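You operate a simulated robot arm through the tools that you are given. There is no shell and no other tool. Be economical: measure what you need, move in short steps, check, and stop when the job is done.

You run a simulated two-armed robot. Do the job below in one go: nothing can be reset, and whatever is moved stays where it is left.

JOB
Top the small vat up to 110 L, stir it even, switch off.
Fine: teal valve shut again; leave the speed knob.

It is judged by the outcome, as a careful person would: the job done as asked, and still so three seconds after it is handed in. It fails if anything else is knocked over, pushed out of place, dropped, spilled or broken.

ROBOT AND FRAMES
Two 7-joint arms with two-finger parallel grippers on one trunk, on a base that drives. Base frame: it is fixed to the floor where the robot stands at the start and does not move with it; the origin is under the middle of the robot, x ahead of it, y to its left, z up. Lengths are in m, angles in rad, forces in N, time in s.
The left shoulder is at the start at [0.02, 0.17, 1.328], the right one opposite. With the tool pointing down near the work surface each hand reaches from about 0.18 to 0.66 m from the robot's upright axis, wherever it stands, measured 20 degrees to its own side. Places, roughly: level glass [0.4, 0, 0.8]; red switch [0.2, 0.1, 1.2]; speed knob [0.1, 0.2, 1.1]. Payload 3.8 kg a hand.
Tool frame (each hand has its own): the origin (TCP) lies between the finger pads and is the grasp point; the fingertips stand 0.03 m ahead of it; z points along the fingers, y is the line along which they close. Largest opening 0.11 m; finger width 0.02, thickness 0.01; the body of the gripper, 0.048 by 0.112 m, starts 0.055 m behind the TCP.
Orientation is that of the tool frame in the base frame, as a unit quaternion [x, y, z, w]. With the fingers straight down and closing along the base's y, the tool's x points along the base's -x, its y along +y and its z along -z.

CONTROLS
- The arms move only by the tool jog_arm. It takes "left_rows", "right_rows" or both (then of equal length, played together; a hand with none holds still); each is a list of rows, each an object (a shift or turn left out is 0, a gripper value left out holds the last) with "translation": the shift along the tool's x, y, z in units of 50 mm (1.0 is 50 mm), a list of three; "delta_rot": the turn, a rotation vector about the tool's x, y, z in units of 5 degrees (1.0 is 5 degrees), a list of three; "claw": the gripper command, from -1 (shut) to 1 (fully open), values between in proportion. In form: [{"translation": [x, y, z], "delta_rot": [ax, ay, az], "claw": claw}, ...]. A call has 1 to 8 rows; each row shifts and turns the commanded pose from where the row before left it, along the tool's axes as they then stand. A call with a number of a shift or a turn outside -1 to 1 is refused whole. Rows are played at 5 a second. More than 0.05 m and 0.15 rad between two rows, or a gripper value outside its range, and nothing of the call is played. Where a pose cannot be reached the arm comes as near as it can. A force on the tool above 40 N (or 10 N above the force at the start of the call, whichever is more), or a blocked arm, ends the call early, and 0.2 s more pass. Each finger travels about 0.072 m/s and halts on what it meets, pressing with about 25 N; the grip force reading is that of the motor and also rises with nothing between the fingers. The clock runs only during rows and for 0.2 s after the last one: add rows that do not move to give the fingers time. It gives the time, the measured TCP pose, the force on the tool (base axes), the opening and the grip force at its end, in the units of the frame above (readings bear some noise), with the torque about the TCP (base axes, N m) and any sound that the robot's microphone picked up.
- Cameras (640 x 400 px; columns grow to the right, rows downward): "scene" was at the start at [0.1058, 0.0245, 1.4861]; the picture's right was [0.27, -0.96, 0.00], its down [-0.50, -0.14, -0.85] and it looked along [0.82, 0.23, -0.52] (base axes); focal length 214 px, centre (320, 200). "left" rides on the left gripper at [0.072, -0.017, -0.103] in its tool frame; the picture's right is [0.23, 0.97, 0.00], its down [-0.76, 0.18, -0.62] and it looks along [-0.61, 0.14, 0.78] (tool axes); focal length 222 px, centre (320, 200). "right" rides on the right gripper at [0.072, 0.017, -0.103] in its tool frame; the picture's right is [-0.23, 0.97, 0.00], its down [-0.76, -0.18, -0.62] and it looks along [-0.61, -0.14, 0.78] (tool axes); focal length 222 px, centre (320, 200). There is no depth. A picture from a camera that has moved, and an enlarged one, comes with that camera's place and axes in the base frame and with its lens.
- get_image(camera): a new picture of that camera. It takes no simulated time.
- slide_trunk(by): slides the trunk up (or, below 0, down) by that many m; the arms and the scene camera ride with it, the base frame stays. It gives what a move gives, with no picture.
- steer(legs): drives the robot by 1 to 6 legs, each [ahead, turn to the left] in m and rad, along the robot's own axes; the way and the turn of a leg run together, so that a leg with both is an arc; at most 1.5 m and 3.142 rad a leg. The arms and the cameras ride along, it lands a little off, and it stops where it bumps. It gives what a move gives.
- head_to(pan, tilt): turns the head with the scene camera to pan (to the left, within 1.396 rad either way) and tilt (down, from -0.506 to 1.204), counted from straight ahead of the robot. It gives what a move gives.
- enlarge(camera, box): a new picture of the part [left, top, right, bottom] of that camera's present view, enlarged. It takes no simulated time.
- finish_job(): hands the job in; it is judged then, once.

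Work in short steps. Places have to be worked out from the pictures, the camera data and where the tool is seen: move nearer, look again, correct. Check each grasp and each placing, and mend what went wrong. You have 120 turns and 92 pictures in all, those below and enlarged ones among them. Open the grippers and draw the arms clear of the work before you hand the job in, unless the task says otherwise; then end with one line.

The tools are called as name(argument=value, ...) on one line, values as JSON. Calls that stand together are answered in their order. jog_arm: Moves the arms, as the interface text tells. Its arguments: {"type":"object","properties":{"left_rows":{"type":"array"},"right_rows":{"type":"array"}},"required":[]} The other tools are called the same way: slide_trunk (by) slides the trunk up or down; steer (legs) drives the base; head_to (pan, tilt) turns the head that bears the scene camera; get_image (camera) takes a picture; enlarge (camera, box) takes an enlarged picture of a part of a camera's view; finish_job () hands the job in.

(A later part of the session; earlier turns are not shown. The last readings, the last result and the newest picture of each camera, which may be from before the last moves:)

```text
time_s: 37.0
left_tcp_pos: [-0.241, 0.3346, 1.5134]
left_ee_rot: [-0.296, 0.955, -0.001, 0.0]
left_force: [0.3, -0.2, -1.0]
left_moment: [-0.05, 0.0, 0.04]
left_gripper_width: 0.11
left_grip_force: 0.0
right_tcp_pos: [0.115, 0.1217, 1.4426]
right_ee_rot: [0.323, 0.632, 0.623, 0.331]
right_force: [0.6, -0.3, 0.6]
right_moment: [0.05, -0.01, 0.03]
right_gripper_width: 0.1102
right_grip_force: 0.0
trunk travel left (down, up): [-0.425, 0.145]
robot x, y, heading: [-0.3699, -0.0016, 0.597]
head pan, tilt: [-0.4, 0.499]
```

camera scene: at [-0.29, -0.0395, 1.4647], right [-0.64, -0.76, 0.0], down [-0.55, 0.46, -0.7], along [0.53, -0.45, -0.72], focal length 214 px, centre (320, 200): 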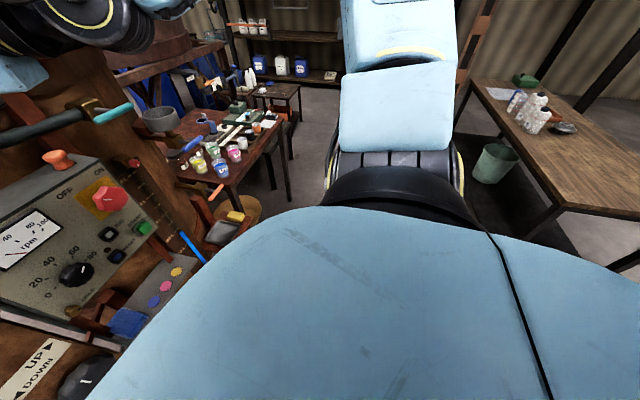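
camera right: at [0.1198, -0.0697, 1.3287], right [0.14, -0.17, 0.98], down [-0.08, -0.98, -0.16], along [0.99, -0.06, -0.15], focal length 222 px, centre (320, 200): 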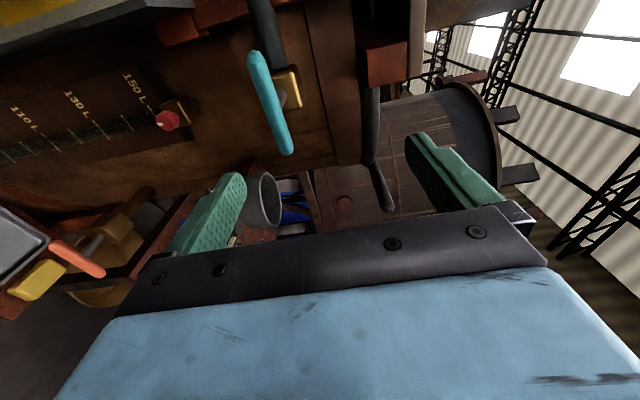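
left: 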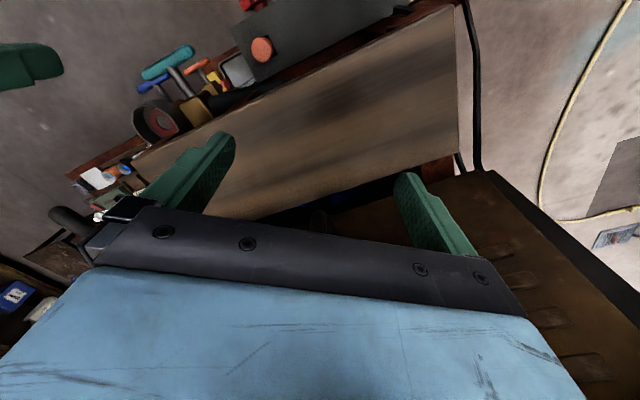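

Full freedom now. I move sideways to the right and then down to the pre-grasp point.

jog_arm(right_rows=[{"translation": [-0.825, 0, -0.104]}, {"translation": [-0.825, 0, -0.104]}, {"translation": [-0.825, 0, -0.104]}, {"translation": [-0.825, 0, -0.104]}, {"translation": [-0.825, 0, -0.104]}, {}])

jog_arm(right_rows=[{"translation": [0, -0.835, 0]}, {"translation": [0, -0.835, 0]}, {"translation": [0, -0.835, 0]}, {"translation": [0, -0.835, 0]}, {}])

get_image(camera="scene")

```text
time_s: 38.4
left_tcp_pos: [-0.2417, 0.3359, 1.5147]
left_ee_rot: [-0.296, 0.955, 0.0, 0.001]
left_force: [0.1, -0.2, -0.5]
left_moment: [0.01, -0.01, 0.0]
left_gripper_width: 0.1102
left_grip_force: 0.0
right_tcp_pos: [0.2114, -0.0616, 1.4472]
right_ee_rot: [0.323, 0.631, 0.623, 0.33]
right_force: [-0.4, 0.2, -1.1]
right_moment: [-0.02, 0.02, 0.02]
right_gripper_width: 0.1101
right_grip_force: 0.0
trunk travel left (down, up): [-0.425, 0.145]
robot x, y, heading: [-0.3666, -0.0004, 0.6]
head pan, tilt: [-0.4, 0.499]
```

```text
time_s: 39.6
left_tcp_pos: [-0.2434, 0.3355, 1.5162]
left_ee_rot: [-0.295, 0.955, 0.0, 0.0]
left_force: [0.0, -0.1, -0.1]
left_moment: [-0.04, 0.0, 0.01]
left_gripper_width: 0.1101
left_grip_force: 0.0
right_tcp_pos: [0.2111, -0.0632, 1.2776]
right_ee_rot: [0.322, 0.631, 0.623, 0.331]
right_force: [0.0, -0.3, -0.3]
right_moment: [0.01, 0.0, 0.01]
right_gripper_width: 0.1102
right_grip_force: 0.0
trunk travel left (down, up): [-0.425, 0.145]
robot x, y, heading: [-0.3679, 0.0011, 0.6]
head pan, tilt: [-0.4, 0.499]
```

```text
59 pictures are left
camera scene: at [-0.2634, 0.031, 1.4908], right [0.2, -0.98, 0.0], down [-0.47, -0.1, -0.88], along [0.86, 0.17, -0.48], focal length 214 px, centre (320, 200)
```

scene: 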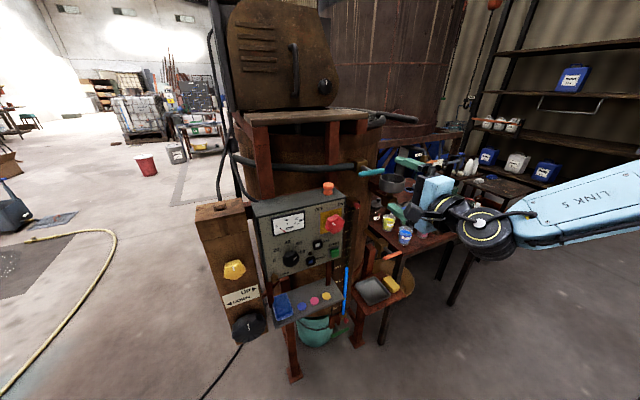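

The machine is undisturbed and the hand is aligned. I advance 11 cm onto the bar.

jog_arm(right_rows=[{"translation": [0, -0.04, 0.74]}, {"translation": [0, 0, 0.74]}, {"translation": [0, 0, 0.74]}, {}])

enlarge(camera="scene", box=[310, 130, 430, 230])

get_image(camera="right")

```text
time_s: 40.6
left_tcp_pos: [-0.2435, 0.3342, 1.5149]
left_ee_rot: [-0.295, 0.955, 0.001, 0.001]
left_force: [0.8, 0.3, 0.2]
left_moment: [0.01, -0.01, 0.0]
left_gripper_width: 0.1101
left_grip_force: 0.0
right_tcp_pos: [0.304, -0.0021, 1.277]
right_ee_rot: [0.324, 0.631, 0.622, 0.33]
right_force: [-0.2, -0.1, 0.0]
right_moment: [-0.02, 0.01, 0.0]
right_gripper_width: 0.1101
right_grip_force: 0.0
trunk travel left (down, up): [-0.425, 0.145]
robot x, y, heading: [-0.3673, 0.0041, 0.601]
head pan, tilt: [-0.4, 0.499]
```

```text
4.00 times, centred on (370, 180) of scene
camera zoom: at [-0.2632, 0.0296, 1.4908], right [0.2, -0.98, 0.0], down [-0.47, -0.09, -0.88], along [0.86, 0.17, -0.48], focal length 858 px, centre (120, 280)
```

zoom: 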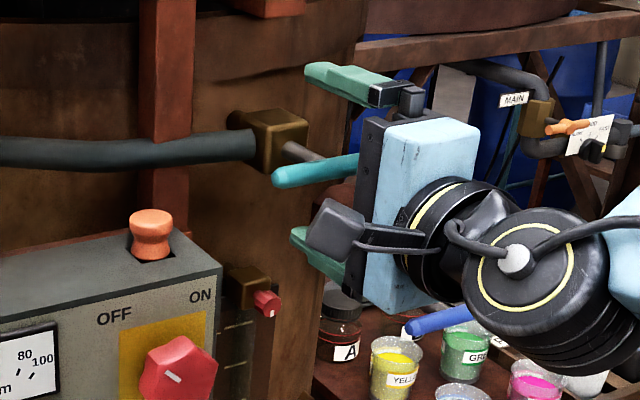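

```text
57 pictures are left
camera right: at [0.1779, -0.0003, 1.2925], right [0.13, -0.17, 0.98], down [-0.07, -0.98, -0.16], along [0.99, -0.05, -0.14], focal length 222 px, centre (320, 200)
```

right: 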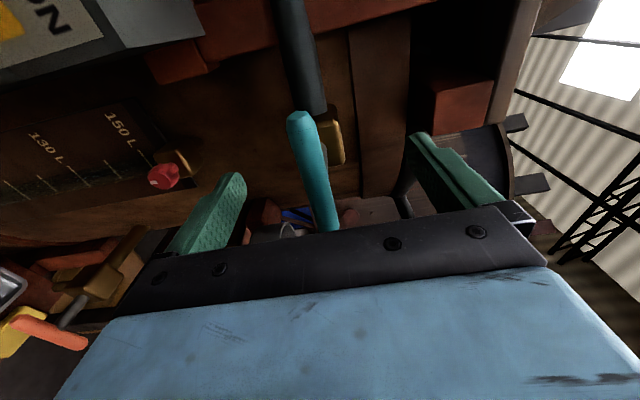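

The bar sits between the fingers. I close the right gripper on it.

jog_arm(right_rows=[{"translation": [0, 0, 0.08], "claw": -1}, {"claw": -1}, {"claw": -1}, {"claw": -1}, {"claw": -1}])

enlarge(camera="scene", box=[310, 130, 430, 230])

enlarge(camera="scene", box=[430, 140, 490, 180])

```text
time_s: 41.8
left_tcp_pos: [-0.2405, 0.3358, 1.5152]
left_ee_rot: [-0.295, 0.955, 0.001, 0.0]
left_force: [0.4, 0.0, 0.5]
left_moment: [0.01, 0.01, 0.03]
left_gripper_width: 0.1102
left_grip_force: 0.1
right_tcp_pos: [0.3087, 0.0016, 1.2751]
right_ee_rot: [0.324, 0.633, 0.622, 0.329]
right_force: [-2.1, 0.1, -4.7]
right_moment: [0.01, 0.05, -0.51]
right_gripper_width: 0.0144
right_grip_force: 45.0
trunk travel left (down, up): [-0.425, 0.145]
robot x, y, heading: [-0.3663, 0.0037, 0.598]
head pan, tilt: [-0.4, 0.499]
```

```text
4.00 times, centred on (370, 180) of scene
camera zoom: at [-0.2622, 0.0305, 1.4906], right [0.2, -0.98, 0.0], down [-0.47, -0.1, -0.88], along [0.86, 0.17, -0.48], focal length 858 px, centre (120, 280)
```

zoom: 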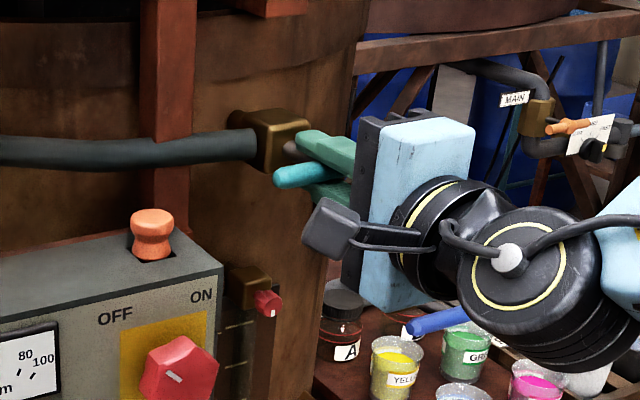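

```text
10.00 times, centred on (460, 160) of scene
camera zoom: at [-0.2622, 0.0305, 1.4906], right [0.2, -0.98, 0.0], down [-0.47, -0.1, -0.88], along [0.86, 0.17, -0.48], focal length 2145 px, centre (-1080, 600)
```

zoom: 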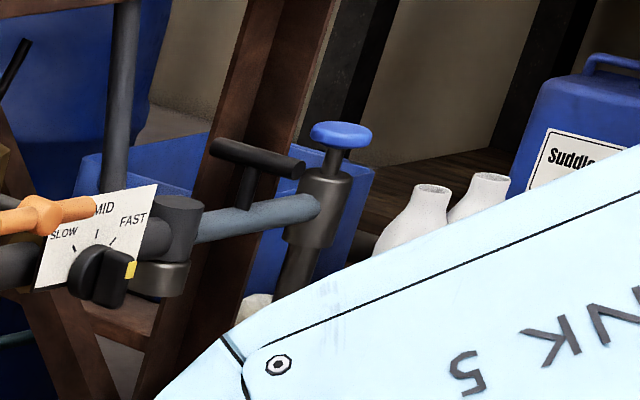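

Gripped (14 mm). I turn counterclockwise 20° first and check torque and motion.

jog_arm(right_rows=[{"delta_rot": [0, 0, -1]}, {"delta_rot": [0, 0, -1]}, {"delta_rot": [0, 0, -1]}, {"delta_rot": [0, 0, -1]}])

enlarge(camera="scene", box=[310, 140, 410, 300])

```text
time_s: 42.8
left_tcp_pos: [-0.2413, 0.3346, 1.5148]
left_ee_rot: [-0.296, 0.955, 0.0, -0.001]
left_force: [0.4, -0.8, 0.2]
left_moment: [0.01, 0.0, 0.04]
left_gripper_width: 0.11
left_grip_force: 0.0
right_tcp_pos: [0.3079, 0.0019, 1.2756]
right_ee_rot: [0.209, 0.678, 0.555, 0.434]
right_force: [-1.3, -0.4, -10.9]
right_moment: [0.58, -0.8, -1.06]
right_gripper_width: 0.0148
right_grip_force: 45.2
trunk travel left (down, up): [-0.425, 0.145]
robot x, y, heading: [-0.3701, 0.0059, 0.598]
head pan, tilt: [-0.4, 0.499]
```

```text
2.50 times, centred on (360, 220) of scene
camera zoom: at [-0.2617, 0.0302, 1.4906], right [0.2, -0.98, 0.0], down [-0.47, -0.09, -0.88], along [0.86, 0.17, -0.48], focal length 536 px, centre (220, 150)
```

zoom: 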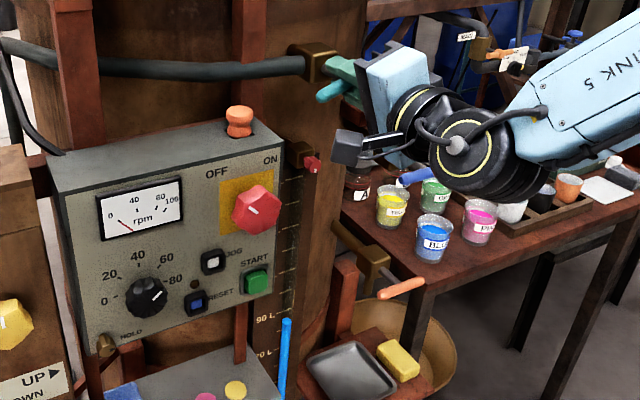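

The bar turns with the hand (left end dropping). I turn another 30° and look at the glass.

jog_arm(right_rows=[{"delta_rot": [0, 0, -1]}, {"delta_rot": [0, 0, -1]}, {"delta_rot": [0, 0, -1]}, {"delta_rot": [0, 0, -1]}, {"delta_rot": [0, 0, -1]}, {"delta_rot": [0, 0, -1]}])

enlarge(camera="scene", box=[310, 140, 410, 300])

```text
time_s: 44.2
left_tcp_pos: [-0.2416, 0.3351, 1.5149]
left_ee_rot: [-0.296, 0.955, 0.0, 0.001]
left_force: [0.8, -0.3, 0.0]
left_moment: [-0.02, 0.01, 0.0]
left_gripper_width: 0.1101
left_grip_force: 0.0
right_tcp_pos: [0.3079, 0.0005, 1.2746]
right_ee_rot: [0.025, 0.709, 0.426, 0.562]
right_force: [1.1, -0.7, -9.6]
right_moment: [0.87, -1.25, 0.4]
right_gripper_width: 0.0147
right_grip_force: 44.9
trunk travel left (down, up): [-0.425, 0.145]
robot x, y, heading: [-0.3654, -0.0005, 0.603]
head pan, tilt: [-0.4, 0.499]
```

```text
2.50 times, centred on (360, 220) of scene
camera zoom: at [-0.2614, 0.0301, 1.4906], right [0.2, -0.98, 0.0], down [-0.47, -0.09, -0.88], along [0.86, 0.17, -0.48], focal length 536 px, centre (220, 150)
```

zoom: 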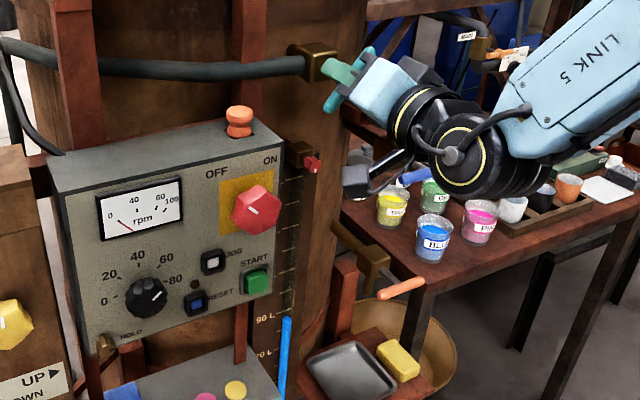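

The bar turns freely. I zoom on the column to detect any rise while holding here.

enlarge(camera="scene", box=[320, 190, 380, 310])

jog_arm(right_rows=[{}, {}, {}, {}, {}])

enlarge(camera="scene", box=[320, 190, 380, 310])

```text
3.33 times, centred on (350, 250) of scene
camera zoom: at [-0.2614, 0.0301, 1.4906], right [0.2, -0.98, 0.0], down [-0.47, -0.09, -0.88], along [0.86, 0.17, -0.48], focal length 715 px, centre (220, 33)
```

zoom: 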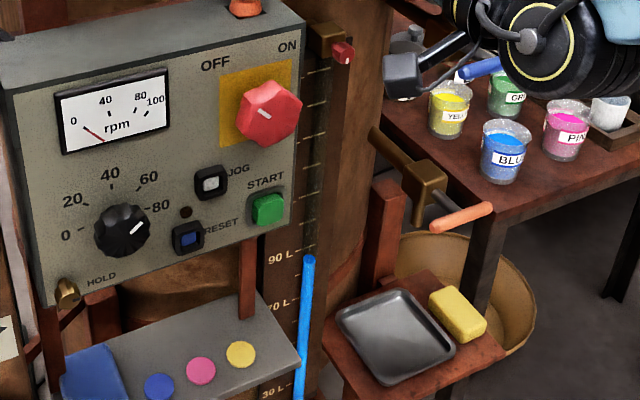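

```text
time_s: 45.4
left_tcp_pos: [-0.2397, 0.335, 1.5146]
left_ee_rot: [-0.296, 0.955, 0.0, 0.0]
left_force: [-0.4, 0.6, -0.3]
left_moment: [-0.01, 0.0, 0.01]
left_gripper_width: 0.1098
left_grip_force: 0.1
right_tcp_pos: [0.308, 0.0021, 1.2761]
right_ee_rot: [0.025, 0.709, 0.425, 0.562]
right_force: [3.0, -1.3, -4.7]
right_moment: [0.16, -0.22, 1.5]
right_gripper_width: 0.0146
right_grip_force: 45.2
trunk travel left (down, up): [-0.425, 0.145]
robot x, y, heading: [-0.3653, -0.0012, 0.603]
head pan, tilt: [-0.4, 0.499]
```

```text
3.33 times, centred on (350, 250) of scene
camera zoom: at [-0.2614, 0.0301, 1.4906], right [0.2, -0.98, 0.0], down [-0.47, -0.09, -0.88], along [0.86, 0.17, -0.48], focal length 715 px, centre (220, 33)
```

zoom: 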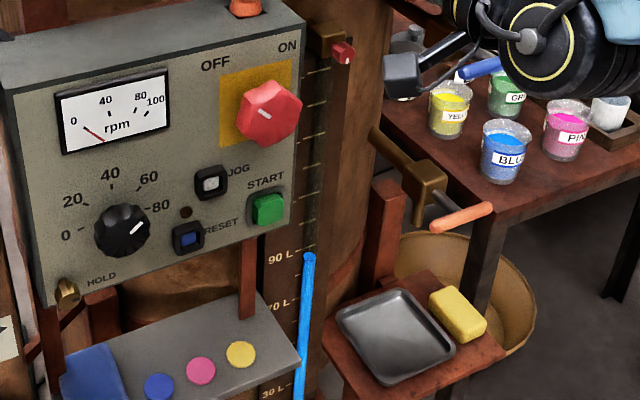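

The column is rising (about 2 px in 1.2 s), so the glass works. I open the valve the remaining 40°.

jog_arm(right_rows=[{"delta_rot": [0, 0, -1]}, {"delta_rot": [0, 0, -1]}, {"delta_rot": [0, 0, -1]}, {"delta_rot": [0, 0, -1]}, {"delta_rot": [0, 0, -1]}, {"delta_rot": [0, 0, -1]}, {"delta_rot": [0, 0, -1]}, {}])

enlarge(camera="scene", box=[320, 190, 380, 310])

```text
time_s: 46.6
left_tcp_pos: [-0.2437, 0.3347, 1.5157]
left_ee_rot: [-0.296, 0.955, 0.001, 0.0]
left_force: [0.1, -1.2, 1.0]
left_moment: [0.11, 0.03, 0.02]
left_gripper_width: 0.1099
left_grip_force: 0.0
right_tcp_pos: [0.3087, 0.0028, 1.2762]
right_ee_rot: [-0.142, 0.695, 0.311, 0.632]
right_force: [-16.2, 17.9, 4.6]
right_moment: [-0.09, 0.14, -1.21]
right_gripper_width: 0.0149
right_grip_force: 45.6
right hand out of reach, approached as far as the arm can: row 5, 6
trunk travel left (down, up): [-0.425, 0.145]
robot x, y, heading: [-0.3673, 0.0014, 0.603]
head pan, tilt: [-0.4, 0.499]
stopped in row 6 (right hand): the force on the tool passed its limit at 50 N (the readings are from after the stop); the commanded pose is now the measured one
```

```text
3.33 times, centred on (350, 250) of scene
camera zoom: at [-0.2643, 0.0305, 1.491], right [0.2, -0.98, 0.0], down [-0.47, -0.1, -0.88], along [0.86, 0.18, -0.48], focal length 715 px, centre (220, 33)
```

zoom: 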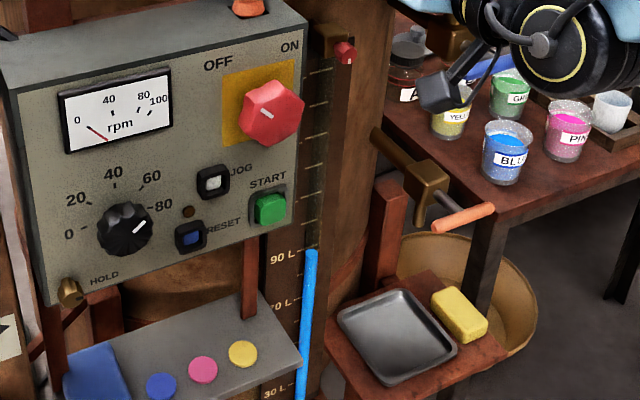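

The wrist limit stopped the turn at about 70°, valve mostly open; flow is ~1.4 L/s. I ease the strain slightly, hold, and zoom tightly on the scale for calibration.

jog_arm(right_rows=[{"delta_rot": [0, 0, 0.3]}, {}, {}, {}, {}, {}, {}, {}])

enlarge(camera="scene", box=[326, 190, 374, 280])

```text
time_s: 48.4
left_tcp_pos: [-0.2477, 0.3386, 1.5148]
left_ee_rot: [-0.296, 0.955, -0.003, 0.002]
left_force: [0.0, -0.2, 0.5]
left_moment: [0.03, -0.02, -0.05]
left_gripper_width: 0.11
left_grip_force: 0.2
right_tcp_pos: [0.3076, 0.0015, 1.2765]
right_ee_rot: [-0.13, 0.699, 0.314, 0.63]
right_force: [-17.6, 17.2, 3.9]
right_moment: [-0.03, 0.08, -0.04]
right_gripper_width: 0.0148
right_grip_force: 44.9
trunk travel left (down, up): [-0.425, 0.145]
robot x, y, heading: [-0.3681, -0.0012, 0.605]
head pan, tilt: [-0.4, 0.499]
```

```text
4.44 times, centred on (350, 235) of scene
camera zoom: at [-0.2667, 0.0344, 1.4909], right [0.2, -0.98, 0.0], down [-0.47, -0.1, -0.88], along [0.86, 0.17, -0.48], focal length 953 px, centre (187, 44)
```

zoom: 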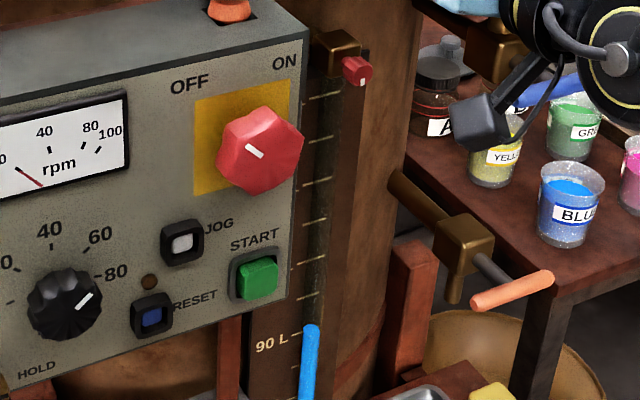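

Apparent reading is ~92 L (column appears low by parallax, since I look down 44°). I hold for ~5 s more, then look again.

jog_arm(right_rows=[{}, {}, {}, {}, {}, {}, {}, {}])

jog_arm(right_rows=[{}, {}, {}, {}, {}, {}, {}, {}])

enlarge(camera="scene", box=[326, 190, 374, 280])

```text
time_s: 50.2
left_tcp_pos: [-0.2458, 0.3382, 1.5136]
left_ee_rot: [-0.297, 0.955, -0.002, 0.001]
left_force: [-0.8, 0.3, 0.4]
left_moment: [0.06, -0.02, 0.0]
left_gripper_width: 0.1101
left_grip_force: 0.0
right_tcp_pos: [0.3085, 0.0015, 1.2758]
right_ee_rot: [-0.131, 0.698, 0.314, 0.63]
right_force: [-18.1, 17.9, 1.5]
right_moment: [-0.01, 0.12, 0.0]
right_gripper_width: 0.0149
right_grip_force: 44.9
trunk travel left (down, up): [-0.425, 0.145]
robot x, y, heading: [-0.3679, 0.0012, 0.601]
head pan, tilt: [-0.4, 0.499]
```

```text
time_s: 52.0
left_tcp_pos: [-0.2465, 0.3393, 1.5143]
left_ee_rot: [-0.296, 0.955, -0.002, 0.002]
left_force: [-0.5, -0.1, 0.3]
left_moment: [0.02, 0.01, 0.01]
left_gripper_width: 0.1102
left_grip_force: 0.0
right_tcp_pos: [0.3078, 0.0021, 1.2772]
right_ee_rot: [-0.132, 0.698, 0.314, 0.63]
right_force: [-18.6, 17.9, 0.7]
right_moment: [0.06, -0.01, -0.07]
right_gripper_width: 0.0148
right_grip_force: 45.2
trunk travel left (down, up): [-0.425, 0.145]
robot x, y, heading: [-0.3691, 0.0005, 0.603]
head pan, tilt: [-0.4, 0.499]
```

```text
4.44 times, centred on (350, 235) of scene
camera zoom: at [-0.2667, 0.0344, 1.4909], right [0.2, -0.98, 0.0], down [-0.47, -0.1, -0.88], along [0.86, 0.17, -0.48], focal length 953 px, centre (187, 44)
```

zoom: 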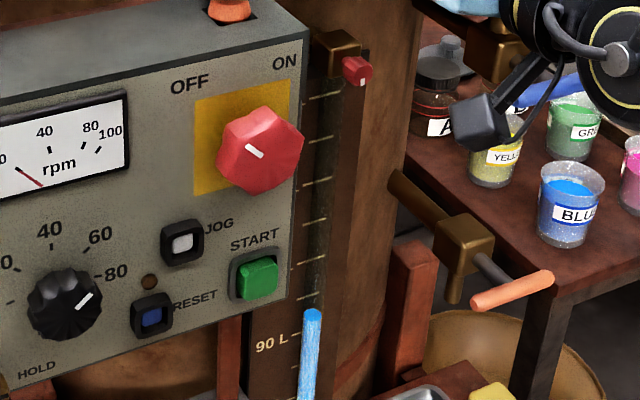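

Apparent ~96 L, rising 1.1 L/s; the true value may be ~3 L higher. I hold 1.8 s more, then turn the valve shut and take a level-eye reading before the last bit.

jog_arm(right_rows=[{}, {}, {}, {}, {}, {}, {}, {}])

jog_arm(right_rows=[{"delta_rot": [0, 0, 1]}, {"delta_rot": [0, 0, 1]}, {"delta_rot": [0, 0, 1]}, {"delta_rot": [0, 0, 1]}, {"delta_rot": [0, 0, 1]}, {"delta_rot": [0, 0, 1]}, {"delta_rot": [0, 0, 1]}, {"delta_rot": [0, 0, 1]}])

jog_arm(right_rows=[{"delta_rot": [0, 0, 1]}, {"delta_rot": [0, 0, 1]}, {"delta_rot": [0, 0, 1]}, {"delta_rot": [0, 0, 1]}, {"delta_rot": [0, 0, 1]}, {"delta_rot": [0, 0, 0.6]}])

enlarge(camera="scene", box=[326, 150, 374, 280])

```text
time_s: 53.8
left_tcp_pos: [-0.2464, 0.3384, 1.5151]
left_ee_rot: [-0.296, 0.955, -0.002, 0.002]
left_force: [-0.6, -0.2, 0.0]
left_moment: [0.02, 0.05, -0.02]
left_gripper_width: 0.1099
left_grip_force: 0.0
right_tcp_pos: [0.3081, 0.0022, 1.2768]
right_ee_rot: [-0.131, 0.698, 0.314, 0.63]
right_force: [-18.4, 17.7, 1.3]
right_moment: [0.01, 0.08, -0.05]
right_gripper_width: 0.0149
right_grip_force: 44.6
trunk travel left (down, up): [-0.425, 0.145]
robot x, y, heading: [-0.3682, -0.0018, 0.605]
head pan, tilt: [-0.4, 0.499]
```

```text
time_s: 55.6
left_tcp_pos: [-0.2447, 0.3383, 1.514]
left_ee_rot: [-0.297, 0.955, -0.001, 0.0]
left_force: [0.6, 0.9, -0.6]
left_moment: [0.02, 0.01, 0.01]
left_gripper_width: 0.1101
left_grip_force: 0.0
right_tcp_pos: [0.3098, 0.002, 1.2753]
right_ee_rot: [0.118, 0.701, 0.51, 0.484]
right_force: [-14.9, 14.4, 3.7]
right_moment: [-0.26, 0.4, 0.71]
right_gripper_width: 0.0146
right_grip_force: 44.9
trunk travel left (down, up): [-0.425, 0.145]
robot x, y, heading: [-0.367, -0.0018, 0.601]
head pan, tilt: [-0.4, 0.499]
```

```text
time_s: 57.0
left_tcp_pos: [-0.2459, 0.3392, 1.5136]
left_ee_rot: [-0.296, 0.955, -0.001, 0.0]
left_force: [-0.1, 0.0, -0.1]
left_moment: [0.0, 0.01, -0.02]
left_gripper_width: 0.1099
left_grip_force: 0.1
right_tcp_pos: [0.3093, -0.0, 1.2751]
right_ee_rot: [0.284, 0.653, 0.612, 0.345]
right_force: [-12.7, 15.2, 0.8]
right_moment: [0.05, -0.05, 0.76]
right_gripper_width: 0.0146
right_grip_force: 44.6
trunk travel left (down, up): [-0.425, 0.145]
robot x, y, heading: [-0.3684, 0.0022, 0.595]
head pan, tilt: [-0.4, 0.499]
```

```text
3.08 times, centred on (350, 215) of scene
camera zoom: at [-0.2655, 0.034, 1.4908], right [0.2, -0.98, 0.0], down [-0.47, -0.1, -0.88], along [0.86, 0.17, -0.48], focal length 660 px, centre (228, 154)
```

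zoom: 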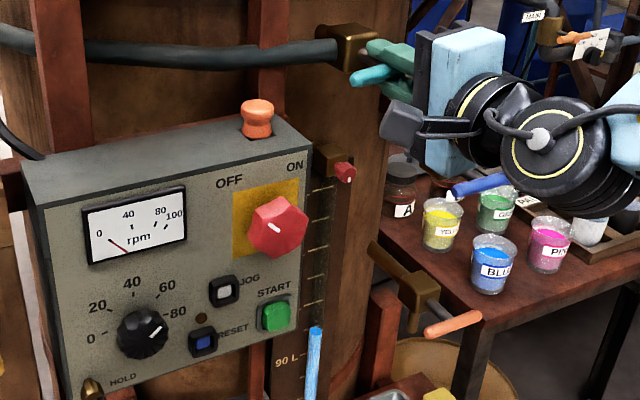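

About 3-5° remain to shut. I turn the last bit to the stop and check the level afterwards.

jog_arm(right_rows=[{"delta_rot": [0, 0, 0.6]}, {"delta_rot": [0, 0, 0.5]}, {}])

enlarge(camera="scene", box=[326, 190, 374, 280])

```text
time_s: 57.8
left_tcp_pos: [-0.2456, 0.3395, 1.5139]
left_ee_rot: [-0.297, 0.955, -0.002, 0.0]
left_force: [-0.3, 0.3, 0.5]
left_moment: [0.01, -0.01, -0.02]
left_gripper_width: 0.1101
left_grip_force: 0.1
right_tcp_pos: [0.3093, 0.0016, 1.2752]
right_ee_rot: [0.314, 0.638, 0.628, 0.316]
right_force: [-14.2, 14.2, -0.9]
right_moment: [0.21, -0.16, 1.02]
right_gripper_width: 0.0148
right_grip_force: 45.2
trunk travel left (down, up): [-0.425, 0.145]
robot x, y, heading: [-0.3636, 0.0011, 0.602]
head pan, tilt: [-0.4, 0.499]
```

```text
4.44 times, centred on (350, 235) of scene
camera zoom: at [-0.2655, 0.0336, 1.4908], right [0.2, -0.98, 0.0], down [-0.47, -0.1, -0.88], along [0.86, 0.18, -0.48], focal length 953 px, centre (187, 44)
```

zoom: 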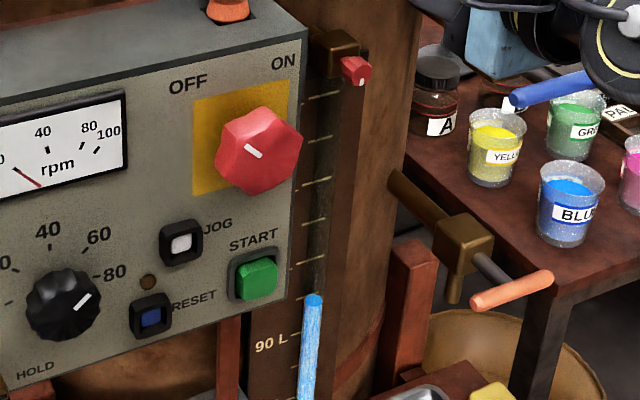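

Triangulating the tube (about 11 mm in front of the plate) gives a parallax of +2.3 L (start level then was 90.0), so the true level is ~102.3 L. For 110 L the column must appear at ~107.7, i.e. row ≈268.5 in this zoom. I open again for a measured time.

jog_arm(right_rows=[{"delta_rot": [0, 0, -1]}, {"delta_rot": [0, 0, -1]}, {"delta_rot": [0, 0, -1]}, {"delta_rot": [0, 0, -1]}, {"delta_rot": [0, 0, -1]}, {"delta_rot": [0, 0, -1]}, {"delta_rot": [0, 0, -1]}, {"delta_rot": [0, 0, -1]}])

jog_arm(right_rows=[{"delta_rot": [0, 0, -1]}, {"delta_rot": [0, 0, -1]}, {"delta_rot": [0, 0, -1]}, {"delta_rot": [0, 0, -1]}, {}, {}, {}, {}])

enlarge(camera="scene", box=[326, 190, 374, 280])

```text
time_s: 59.6
left_tcp_pos: [-0.2462, 0.3386, 1.5141]
left_ee_rot: [-0.297, 0.955, -0.001, 0.001]
left_force: [0.5, 0.0, -0.2]
left_moment: [-0.05, -0.03, -0.02]
left_gripper_width: 0.1105
left_grip_force: 0.0
right_tcp_pos: [0.3084, 0.0013, 1.2763]
right_ee_rot: [0.076, 0.707, 0.481, 0.514]
right_force: [-14.0, 14.1, 2.5]
right_moment: [-0.23, 0.37, 0.35]
right_gripper_width: 0.0146
right_grip_force: 45.2
trunk travel left (down, up): [-0.425, 0.145]
robot x, y, heading: [-0.3669, -0.0036, 0.597]
head pan, tilt: [-0.4, 0.499]
```

```text
time_s: 61.4
left_tcp_pos: [-0.2453, 0.3389, 1.5142]
left_ee_rot: [-0.297, 0.955, -0.001, 0.002]
left_force: [-0.3, 0.8, -0.9]
left_moment: [-0.01, -0.02, -0.05]
left_gripper_width: 0.1101
left_grip_force: 0.1
right_tcp_pos: [0.3084, 0.0015, 1.2772]
right_ee_rot: [-0.048, 0.709, 0.386, 0.589]
right_force: [-13.0, 15.7, 7.1]
right_moment: [-0.22, 0.37, 0.21]
right_gripper_width: 0.0148
right_grip_force: 44.4
trunk travel left (down, up): [-0.425, 0.145]
robot x, y, heading: [-0.3681, -0.0003, 0.601]
head pan, tilt: [-0.4, 0.499]
```

```text
4.44 times, centred on (350, 235) of scene
camera zoom: at [-0.2663, 0.0342, 1.4909], right [0.2, -0.98, 0.0], down [-0.47, -0.1, -0.88], along [0.86, 0.17, -0.48], focal length 953 px, centre (187, 44)
```

zoom: 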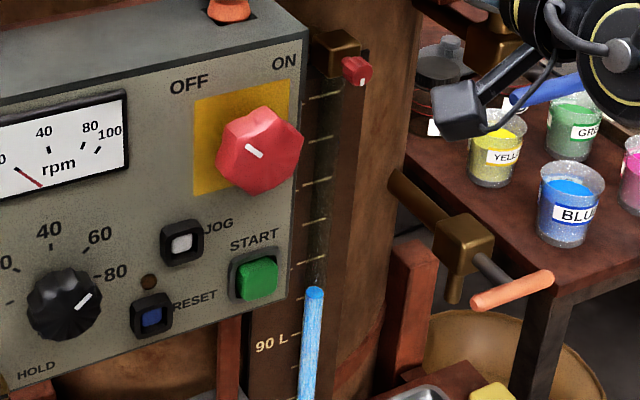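

Apparent row 289; 20 px (5.5 L) to go. I hold 3.4 s, then close.

jog_arm(right_rows=[{}, {}, {}, {}, {}, {}, {}, {}])

jog_arm(right_rows=[{}, {}, {}, {}, {}, {}])

enlarge(camera="scene", box=[326, 190, 374, 280])

```text
time_s: 63.2
left_tcp_pos: [-0.2464, 0.339, 1.5149]
left_ee_rot: [-0.297, 0.955, -0.001, 0.002]
left_force: [0.2, 0.4, 0.4]
left_moment: [0.01, 0.0, 0.01]
left_gripper_width: 0.11
left_grip_force: 0.0
right_tcp_pos: [0.309, 0.0008, 1.2772]
right_ee_rot: [-0.046, 0.709, 0.386, 0.589]
right_force: [-12.0, 15.8, 7.6]
right_moment: [0.15, -0.08, -0.14]
right_gripper_width: 0.0148
right_grip_force: 45.5
trunk travel left (down, up): [-0.425, 0.145]
robot x, y, heading: [-0.3701, -0.0009, 0.606]
head pan, tilt: [-0.4, 0.499]
```

```text
time_s: 64.6
left_tcp_pos: [-0.2461, 0.3396, 1.514]
left_ee_rot: [-0.296, 0.955, -0.001, 0.002]
left_force: [0.0, -0.9, 0.5]
left_moment: [0.0, -0.01, 0.02]
left_gripper_width: 0.11
left_grip_force: 0.0
right_tcp_pos: [0.3083, 0.0014, 1.2773]
right_ee_rot: [-0.047, 0.709, 0.387, 0.588]
right_force: [-10.8, 16.1, 9.8]
right_moment: [0.02, 0.06, -0.01]
right_gripper_width: 0.0147
right_grip_force: 45.6
trunk travel left (down, up): [-0.425, 0.145]
robot x, y, heading: [-0.3683, 0.0004, 0.603]
head pan, tilt: [-0.4, 0.499]
```

```text
4.44 times, centred on (350, 235) of scene
camera zoom: at [-0.2662, 0.0341, 1.4909], right [0.2, -0.98, 0.0], down [-0.47, -0.1, -0.88], along [0.86, 0.17, -0.48], focal length 953 px, centre (187, 44)
```

zoom: 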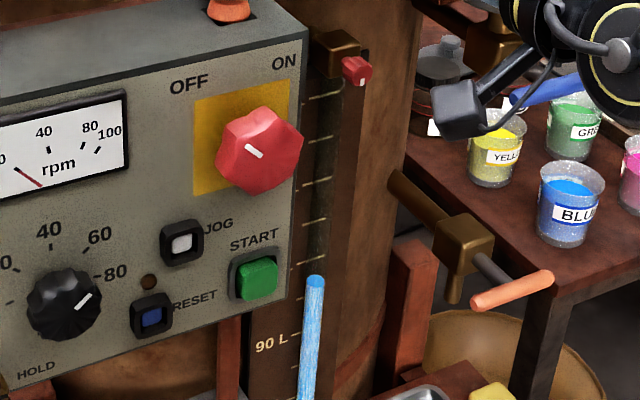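

Row 277; 2.3 L remain and closing passes ~1.3 L. Two short hold rows, then I close to the stop.

jog_arm(right_rows=[{}, {}, {"delta_rot": [0, 0, 1]}, {"delta_rot": [0, 0, 1]}, {"delta_rot": [0, 0, 1]}, {"delta_rot": [0, 0, 1]}, {"delta_rot": [0, 0, 1]}, {"delta_rot": [0, 0, 1]}])

jog_arm(right_rows=[{"delta_rot": [0, 0, 1]}, {"delta_rot": [0, 0, 1]}, {"delta_rot": [0, 0, 1]}, {"delta_rot": [0, 0, 1]}, {"delta_rot": [0, 0, 1]}, {"delta_rot": [0, 0, 1]}, {"delta_rot": [0, 0, 0.2]}, {}])

enlarge(camera="scene", box=[326, 190, 374, 280])

enlarge(camera="scene", box=[330, 150, 390, 190])

```text
time_s: 66.4
left_tcp_pos: [-0.2446, 0.3388, 1.5143]
left_ee_rot: [-0.297, 0.955, -0.001, 0.0]
left_force: [0.3, -0.1, 0.1]
left_moment: [0.0, 0.0, -0.03]
left_gripper_width: 0.1101
left_grip_force: 0.1
right_tcp_pos: [0.3092, -0.0002, 1.2762]
right_ee_rot: [0.14, 0.697, 0.525, 0.468]
right_force: [-9.6, 14.0, 10.5]
right_moment: [-0.06, 0.15, 0.3]
right_gripper_width: 0.0146
right_grip_force: 45.0
trunk travel left (down, up): [-0.425, 0.145]
robot x, y, heading: [-0.3661, -0.0002, 0.601]
head pan, tilt: [-0.4, 0.499]
```

```text
time_s: 68.2
left_tcp_pos: [-0.2454, 0.3378, 1.5154]
left_ee_rot: [-0.297, 0.955, -0.002, 0.002]
left_force: [-0.9, 0.3, -0.7]
left_moment: [0.0, 0.02, 0.0]
left_gripper_width: 0.1101
left_grip_force: 0.0
right_tcp_pos: [0.3094, 0.0004, 1.274]
right_ee_rot: [0.32, 0.636, 0.63, 0.31]
right_force: [-12.1, 12.0, 1.0]
right_moment: [-0.07, -0.37, 0.89]
right_gripper_width: 0.0146
right_grip_force: 45.7
trunk travel left (down, up): [-0.425, 0.145]
robot x, y, heading: [-0.3692, -0.0009, 0.601]
head pan, tilt: [-0.4, 0.499]
```

```text
4.44 times, centred on (350, 235) of scene
camera zoom: at [-0.2656, 0.0335, 1.4908], right [0.2, -0.98, 0.0], down [-0.47, -0.1, -0.88], along [0.86, 0.18, -0.48], focal length 953 px, centre (187, 44)
```

zoom: 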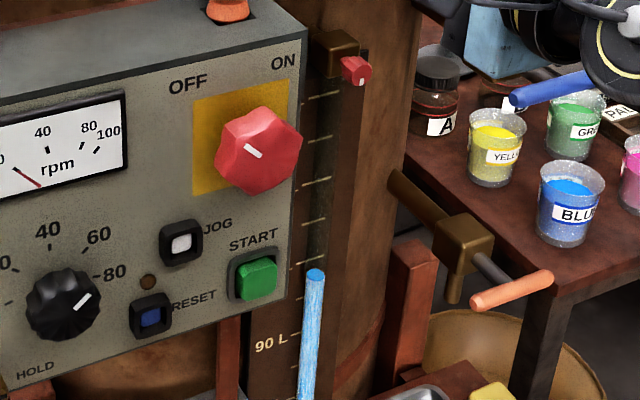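

```text
10.00 times, centred on (360, 170) of scene
camera zoom: at [-0.2656, 0.0335, 1.4908], right [0.2, -0.98, 0.0], down [-0.47, -0.1, -0.88], along [0.86, 0.18, -0.48], focal length 2145 px, centre (-80, 500)
```

zoom: 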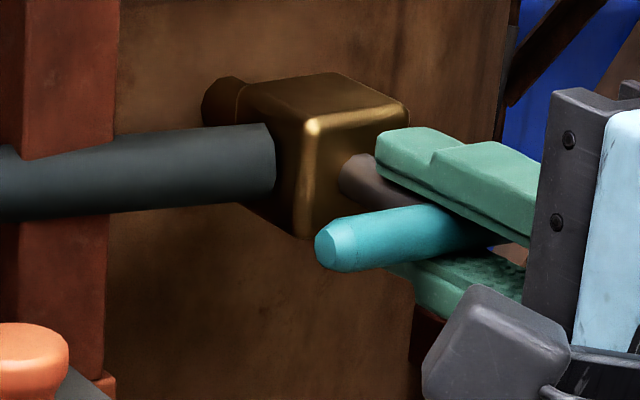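

Column top is at row ~270, i.e. ~109.6 L, and the bar is level again. A tight zoom now serves as reference for drift and a precise reading.

enlarge(camera="scene", box=[334, 224, 366, 264])

jog_arm(right_rows=[{}, {}, {}, {}, {}, {}, {}, {}])

enlarge(camera="scene", box=[334, 224, 366, 264])

```text
10.00 times, centred on (350, 244) of scene
camera zoom: at [-0.2656, 0.0335, 1.4908], right [0.2, -0.98, 0.0], down [-0.47, -0.1, -0.88], along [0.86, 0.18, -0.48], focal length 2145 px, centre (20, -240)
```

zoom: 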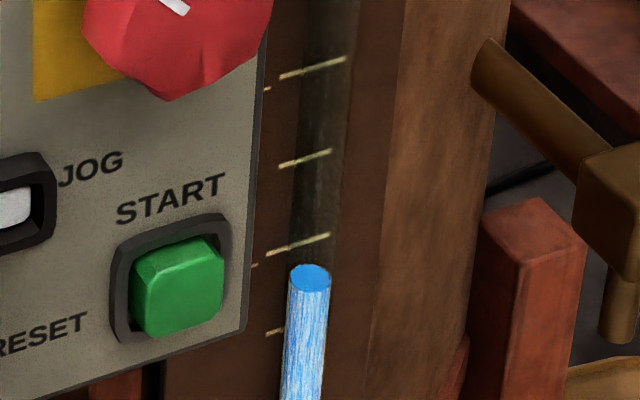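

```text
time_s: 70.0
left_tcp_pos: [-0.2456, 0.3386, 1.5142]
left_ee_rot: [-0.296, 0.955, -0.002, 0.002]
left_force: [-0.3, -0.1, 0.5]
left_moment: [0.02, 0.01, -0.02]
left_gripper_width: 0.1104
left_grip_force: 0.0
right_tcp_pos: [0.3083, -0.0001, 1.2747]
right_ee_rot: [0.32, 0.635, 0.63, 0.312]
right_force: [-14.5, 11.5, -5.5]
right_moment: [-0.08, -0.34, -0.05]
right_gripper_width: 0.0146
right_grip_force: 45.5
trunk travel left (down, up): [-0.425, 0.145]
robot x, y, heading: [-0.3668, 0.0004, 0.605]
head pan, tilt: [-0.4, 0.499]
```

```text
10.00 times, centred on (350, 244) of scene
camera zoom: at [-0.2654, 0.0334, 1.4908], right [0.2, -0.98, 0.0], down [-0.47, -0.1, -0.88], along [0.86, 0.18, -0.48], focal length 2145 px, centre (20, -240)
```

zoom: 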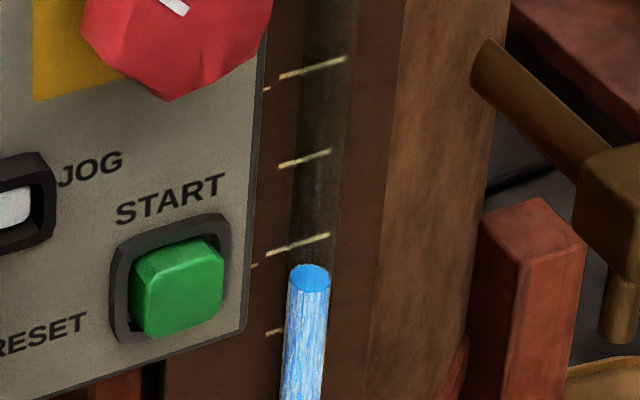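

The level is steady, so the valve is shut. I release the bar and back straight off, then bring the right camera to the height of the 110 mark for a parallax-free reading.

jog_arm(right_rows=[{"claw": 1}, {"claw": 1}, {"claw": 1}, {"claw": 1}, {"claw": 1}])

jog_arm(right_rows=[{"translation": [0, 0, -0.8]}, {"translation": [0, 0, -0.8]}, {"translation": [0, 0, -0.8]}, {"translation": [0, 0, -0.8]}, {}])

get_image(camera="scene")

```text
time_s: 71.2
left_tcp_pos: [-0.2429, 0.3354, 1.5143]
left_ee_rot: [-0.297, 0.955, 0.0, 0.0]
left_force: [-0.6, 0.5, -0.5]
left_moment: [0.06, -0.03, 0.0]
left_gripper_width: 0.1101
left_grip_force: 0.1
right_tcp_pos: [0.3128, -0.0016, 1.2739]
right_ee_rot: [0.322, 0.636, 0.63, 0.31]
right_force: [-0.4, -0.6, -0.4]
right_moment: [0.01, -0.03, -0.01]
right_gripper_width: 0.11
right_grip_force: 0.1
trunk travel left (down, up): [-0.425, 0.145]
robot x, y, heading: [-0.3695, 0.0017, 0.604]
head pan, tilt: [-0.4, 0.499]
```

```text
time_s: 72.4
left_tcp_pos: [-0.2419, 0.3356, 1.5141]
left_ee_rot: [-0.296, 0.955, 0.0, 0.001]
left_force: [0.5, 1.0, 0.5]
left_moment: [-0.04, -0.01, 0.03]
left_gripper_width: 0.1099
left_grip_force: 0.0
right_tcp_pos: [0.1848, -0.0991, 1.2756]
right_ee_rot: [0.322, 0.635, 0.631, 0.309]
right_force: [-0.2, 0.0, -0.8]
right_moment: [-0.03, 0.0, 0.02]
right_gripper_width: 0.1103
right_grip_force: 0.0
trunk travel left (down, up): [-0.425, 0.145]
robot x, y, heading: [-0.3648, 0.0006, 0.6]
head pan, tilt: [-0.4, 0.499]
```

```text
39 pictures are left
camera scene: at [-0.2618, 0.0314, 1.4906], right [0.2, -0.98, 0.0], down [-0.47, -0.1, -0.88], along [0.86, 0.18, -0.48], focal length 214 px, centre (320, 200)
```

scene: 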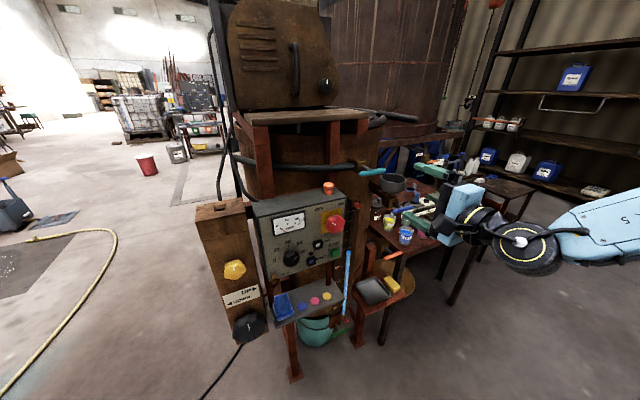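

Clean release. I lower the right hand 0.37 m so its camera is at z≈0.922.

jog_arm(right_rows=[{"translation": [0, -0.92, 0]}, {"translation": [0, -0.92, 0]}, {"translation": [0, -0.92, 0]}, {"translation": [0, -0.92, 0]}, {"translation": [0, -0.92, 0]}, {"translation": [0, -0.92, 0]}, {"translation": [0, -0.92, 0]}, {"translation": [0, -0.92, 0]}])

get_image(camera="right")

```text
time_s: 74.2
left_tcp_pos: [-0.2417, 0.3361, 1.5146]
left_ee_rot: [-0.296, 0.955, 0.0, 0.0]
left_force: [-0.7, -0.1, 0.3]
left_moment: [-0.03, 0.01, 0.03]
left_gripper_width: 0.1101
left_grip_force: 0.1
right_tcp_pos: [0.18, -0.0983, 0.9081]
right_ee_rot: [0.321, 0.635, 0.631, 0.311]
right_force: [-0.3, -0.8, 0.4]
right_moment: [0.01, 0.01, 0.01]
right_gripper_width: 0.1101
right_grip_force: 0.1
trunk travel left (down, up): [-0.425, 0.145]
robot x, y, heading: [-0.3652, 0.0006, 0.597]
head pan, tilt: [-0.4, 0.499]
```

```text
38 pictures are left
camera right: at [0.0526, -0.1008, 0.9253], right [0.15, -0.18, 0.97], down [-0.04, -0.98, -0.18], along [0.99, -0.02, -0.16], focal length 222 px, centre (320, 200)
```

right: 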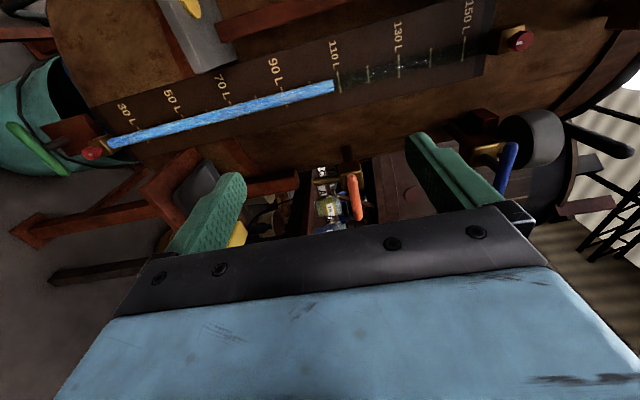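

Excellent level-eye view; I enlarge around the 110 mark.

enlarge(camera="right", box=[305, 60, 369, 100])

```text
10.00 times, centred on (337, 80) of right
camera zoom: at [0.0526, -0.1008, 0.9253], right [0.15, -0.18, 0.97], down [-0.04, -0.98, -0.18], along [0.99, -0.02, -0.16], focal length 2221 px, centre (150, 1400)
```

zoom: 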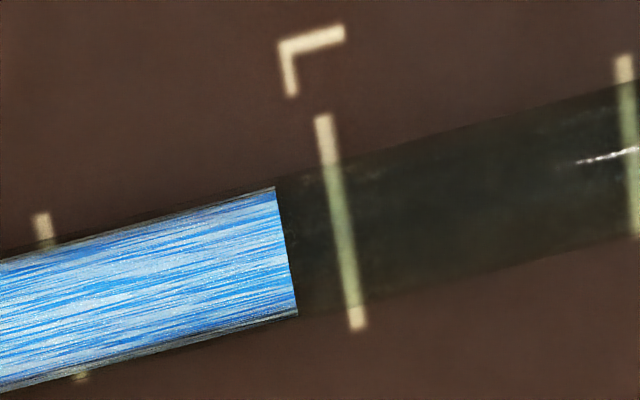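

Level-eye reading: column is at 108.0 L (227/284 of the step from 100 to 110). 2 L more are needed, so I go back up and regrasp the teal bar.

jog_arm(right_rows=[{"translation": [0, 0.92, 0]}, {"translation": [0, 0.92, 0]}, {"translation": [0, 0.92, 0]}, {"translation": [0, 0.92, 0]}, {"translation": [0, 0.92, 0]}, {"translation": [0, 0.92, 0]}, {"translation": [0, 0.92, 0]}, {"translation": [0, 0.92, 0]}])

jog_arm(right_rows=[{"translation": [0.02, 0.0, 0.8]}, {"translation": [0.02, 0, 0.8]}, {"translation": [0.02, 0, 0.8]}, {"translation": [0.02, 0, 0.76]}, {}])

```text
time_s: 76.0
left_tcp_pos: [-0.244, 0.337, 1.5153]
left_ee_rot: [-0.296, 0.955, 0.0, 0.001]
left_force: [-0.5, 0.3, -0.3]
left_moment: [-0.02, -0.01, 0.0]
left_gripper_width: 0.1102
left_grip_force: 0.1
right_tcp_pos: [0.1839, -0.0974, 1.2765]
right_ee_rot: [0.322, 0.634, 0.63, 0.312]
right_force: [-0.4, -0.1, 1.3]
right_moment: [-0.04, 0.01, 0.0]
right_gripper_width: 0.1101
right_grip_force: 0.2
trunk travel left (down, up): [-0.425, 0.145]
robot x, y, heading: [-0.3672, 0.0027, 0.602]
head pan, tilt: [-0.4, 0.499]
```

```text
time_s: 77.2
left_tcp_pos: [-0.2432, 0.3344, 1.516]
left_ee_rot: [-0.296, 0.955, 0.0, 0.0]
left_force: [-0.5, -0.4, -0.2]
left_moment: [0.0, -0.02, -0.03]
left_gripper_width: 0.1098
left_grip_force: 0.0
right_tcp_pos: [0.3092, 0.0001, 1.2749]
right_ee_rot: [0.322, 0.634, 0.631, 0.311]
right_force: [0.9, 0.5, 0.2]
right_moment: [0.0, 0.01, 0.0]
right_gripper_width: 0.1101
right_grip_force: 0.1
trunk travel left (down, up): [-0.425, 0.145]
robot x, y, heading: [-0.3669, -0.0009, 0.6]
head pan, tilt: [-0.4, 0.499]
```

I close on the bar and open it only ~45° for a slow trickle.

jog_arm(right_rows=[{"claw": -1}, {"claw": -1}, {"claw": -1}, {"claw": -1}, {"claw": -1}])

jog_arm(right_rows=[{"delta_rot": [0, 0, -1]}, {"delta_rot": [0, 0, -1]}, {"delta_rot": [0, 0, -1]}, {"delta_rot": [0, 0, -1]}, {"delta_rot": [0, 0, -1]}, {"delta_rot": [0, 0, -1]}, {"delta_rot": [0, 0, -1]}, {"delta_rot": [0, 0, -1]}])

jog_arm(right_rows=[{"delta_rot": [0, 0, -1]}, {}, {}])

enlarge(camera="scene", box=[334, 224, 366, 264])

```text
time_s: 78.4
left_tcp_pos: [-0.2426, 0.3353, 1.5137]
left_ee_rot: [-0.296, 0.955, 0.0, 0.0]
left_force: [-1.4, -1.0, 0.5]
left_moment: [0.0, 0.0, -0.03]
left_gripper_width: 0.1101
left_grip_force: 0.0
right_tcp_pos: [0.3093, 0.001, 1.2748]
right_ee_rot: [0.321, 0.634, 0.63, 0.311]
right_force: [1.8, 0.5, 0.8]
right_moment: [-0.29, -0.17, 0.05]
right_gripper_width: 0.0146
right_grip_force: 45.0
trunk travel left (down, up): [-0.425, 0.145]
robot x, y, heading: [-0.3677, 0.0031, 0.602]
head pan, tilt: [-0.4, 0.499]
```

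```text
time_s: 80.2
left_tcp_pos: [-0.2417, 0.3367, 1.5153]
left_ee_rot: [-0.297, 0.955, -0.001, 0.0]
left_force: [-0.8, -0.2, -0.1]
left_moment: [0.0, -0.04, -0.03]
left_gripper_width: 0.1101
left_grip_force: 0.1
right_tcp_pos: [0.309, 0.0016, 1.2763]
right_ee_rot: [0.084, 0.704, 0.487, 0.51]
right_force: [13.1, 5.2, 21.0]
right_moment: [-0.17, 0.3, 0.21]
right_gripper_width: 0.0148
right_grip_force: 44.6
trunk travel left (down, up): [-0.425, 0.145]
robot x, y, heading: [-0.3681, 0.0008, 0.605]
head pan, tilt: [-0.4, 0.499]
```

```text
time_s: 81.0
left_tcp_pos: [-0.242, 0.3364, 1.5146]
left_ee_rot: [-0.296, 0.955, 0.0, 0.0]
left_force: [-0.2, -0.2, 0.2]
left_moment: [0.0, 0.01, 0.01]
left_gripper_width: 0.1099
left_grip_force: 0.1
right_tcp_pos: [0.3083, 0.0012, 1.2767]
right_ee_rot: [0.053, 0.707, 0.465, 0.53]
right_force: [12.8, 6.6, 23.6]
right_moment: [-0.29, 0.48, 0.54]
right_gripper_width: 0.0148
right_grip_force: 45.3
trunk travel left (down, up): [-0.425, 0.145]
robot x, y, heading: [-0.3682, 0.0011, 0.602]
head pan, tilt: [-0.4, 0.499]
```

```text
10.00 times, centred on (350, 244) of scene
camera zoom: at [-0.2628, 0.0322, 1.4907], right [0.2, -0.98, 0.0], down [-0.47, -0.1, -0.88], along [0.86, 0.18, -0.48], focal length 2145 px, centre (20, -240)
```

zoom: 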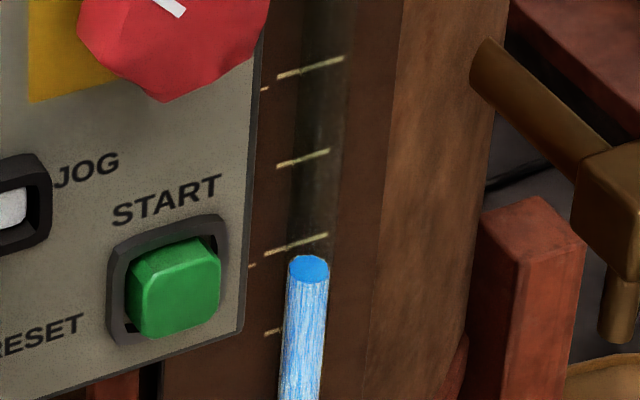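

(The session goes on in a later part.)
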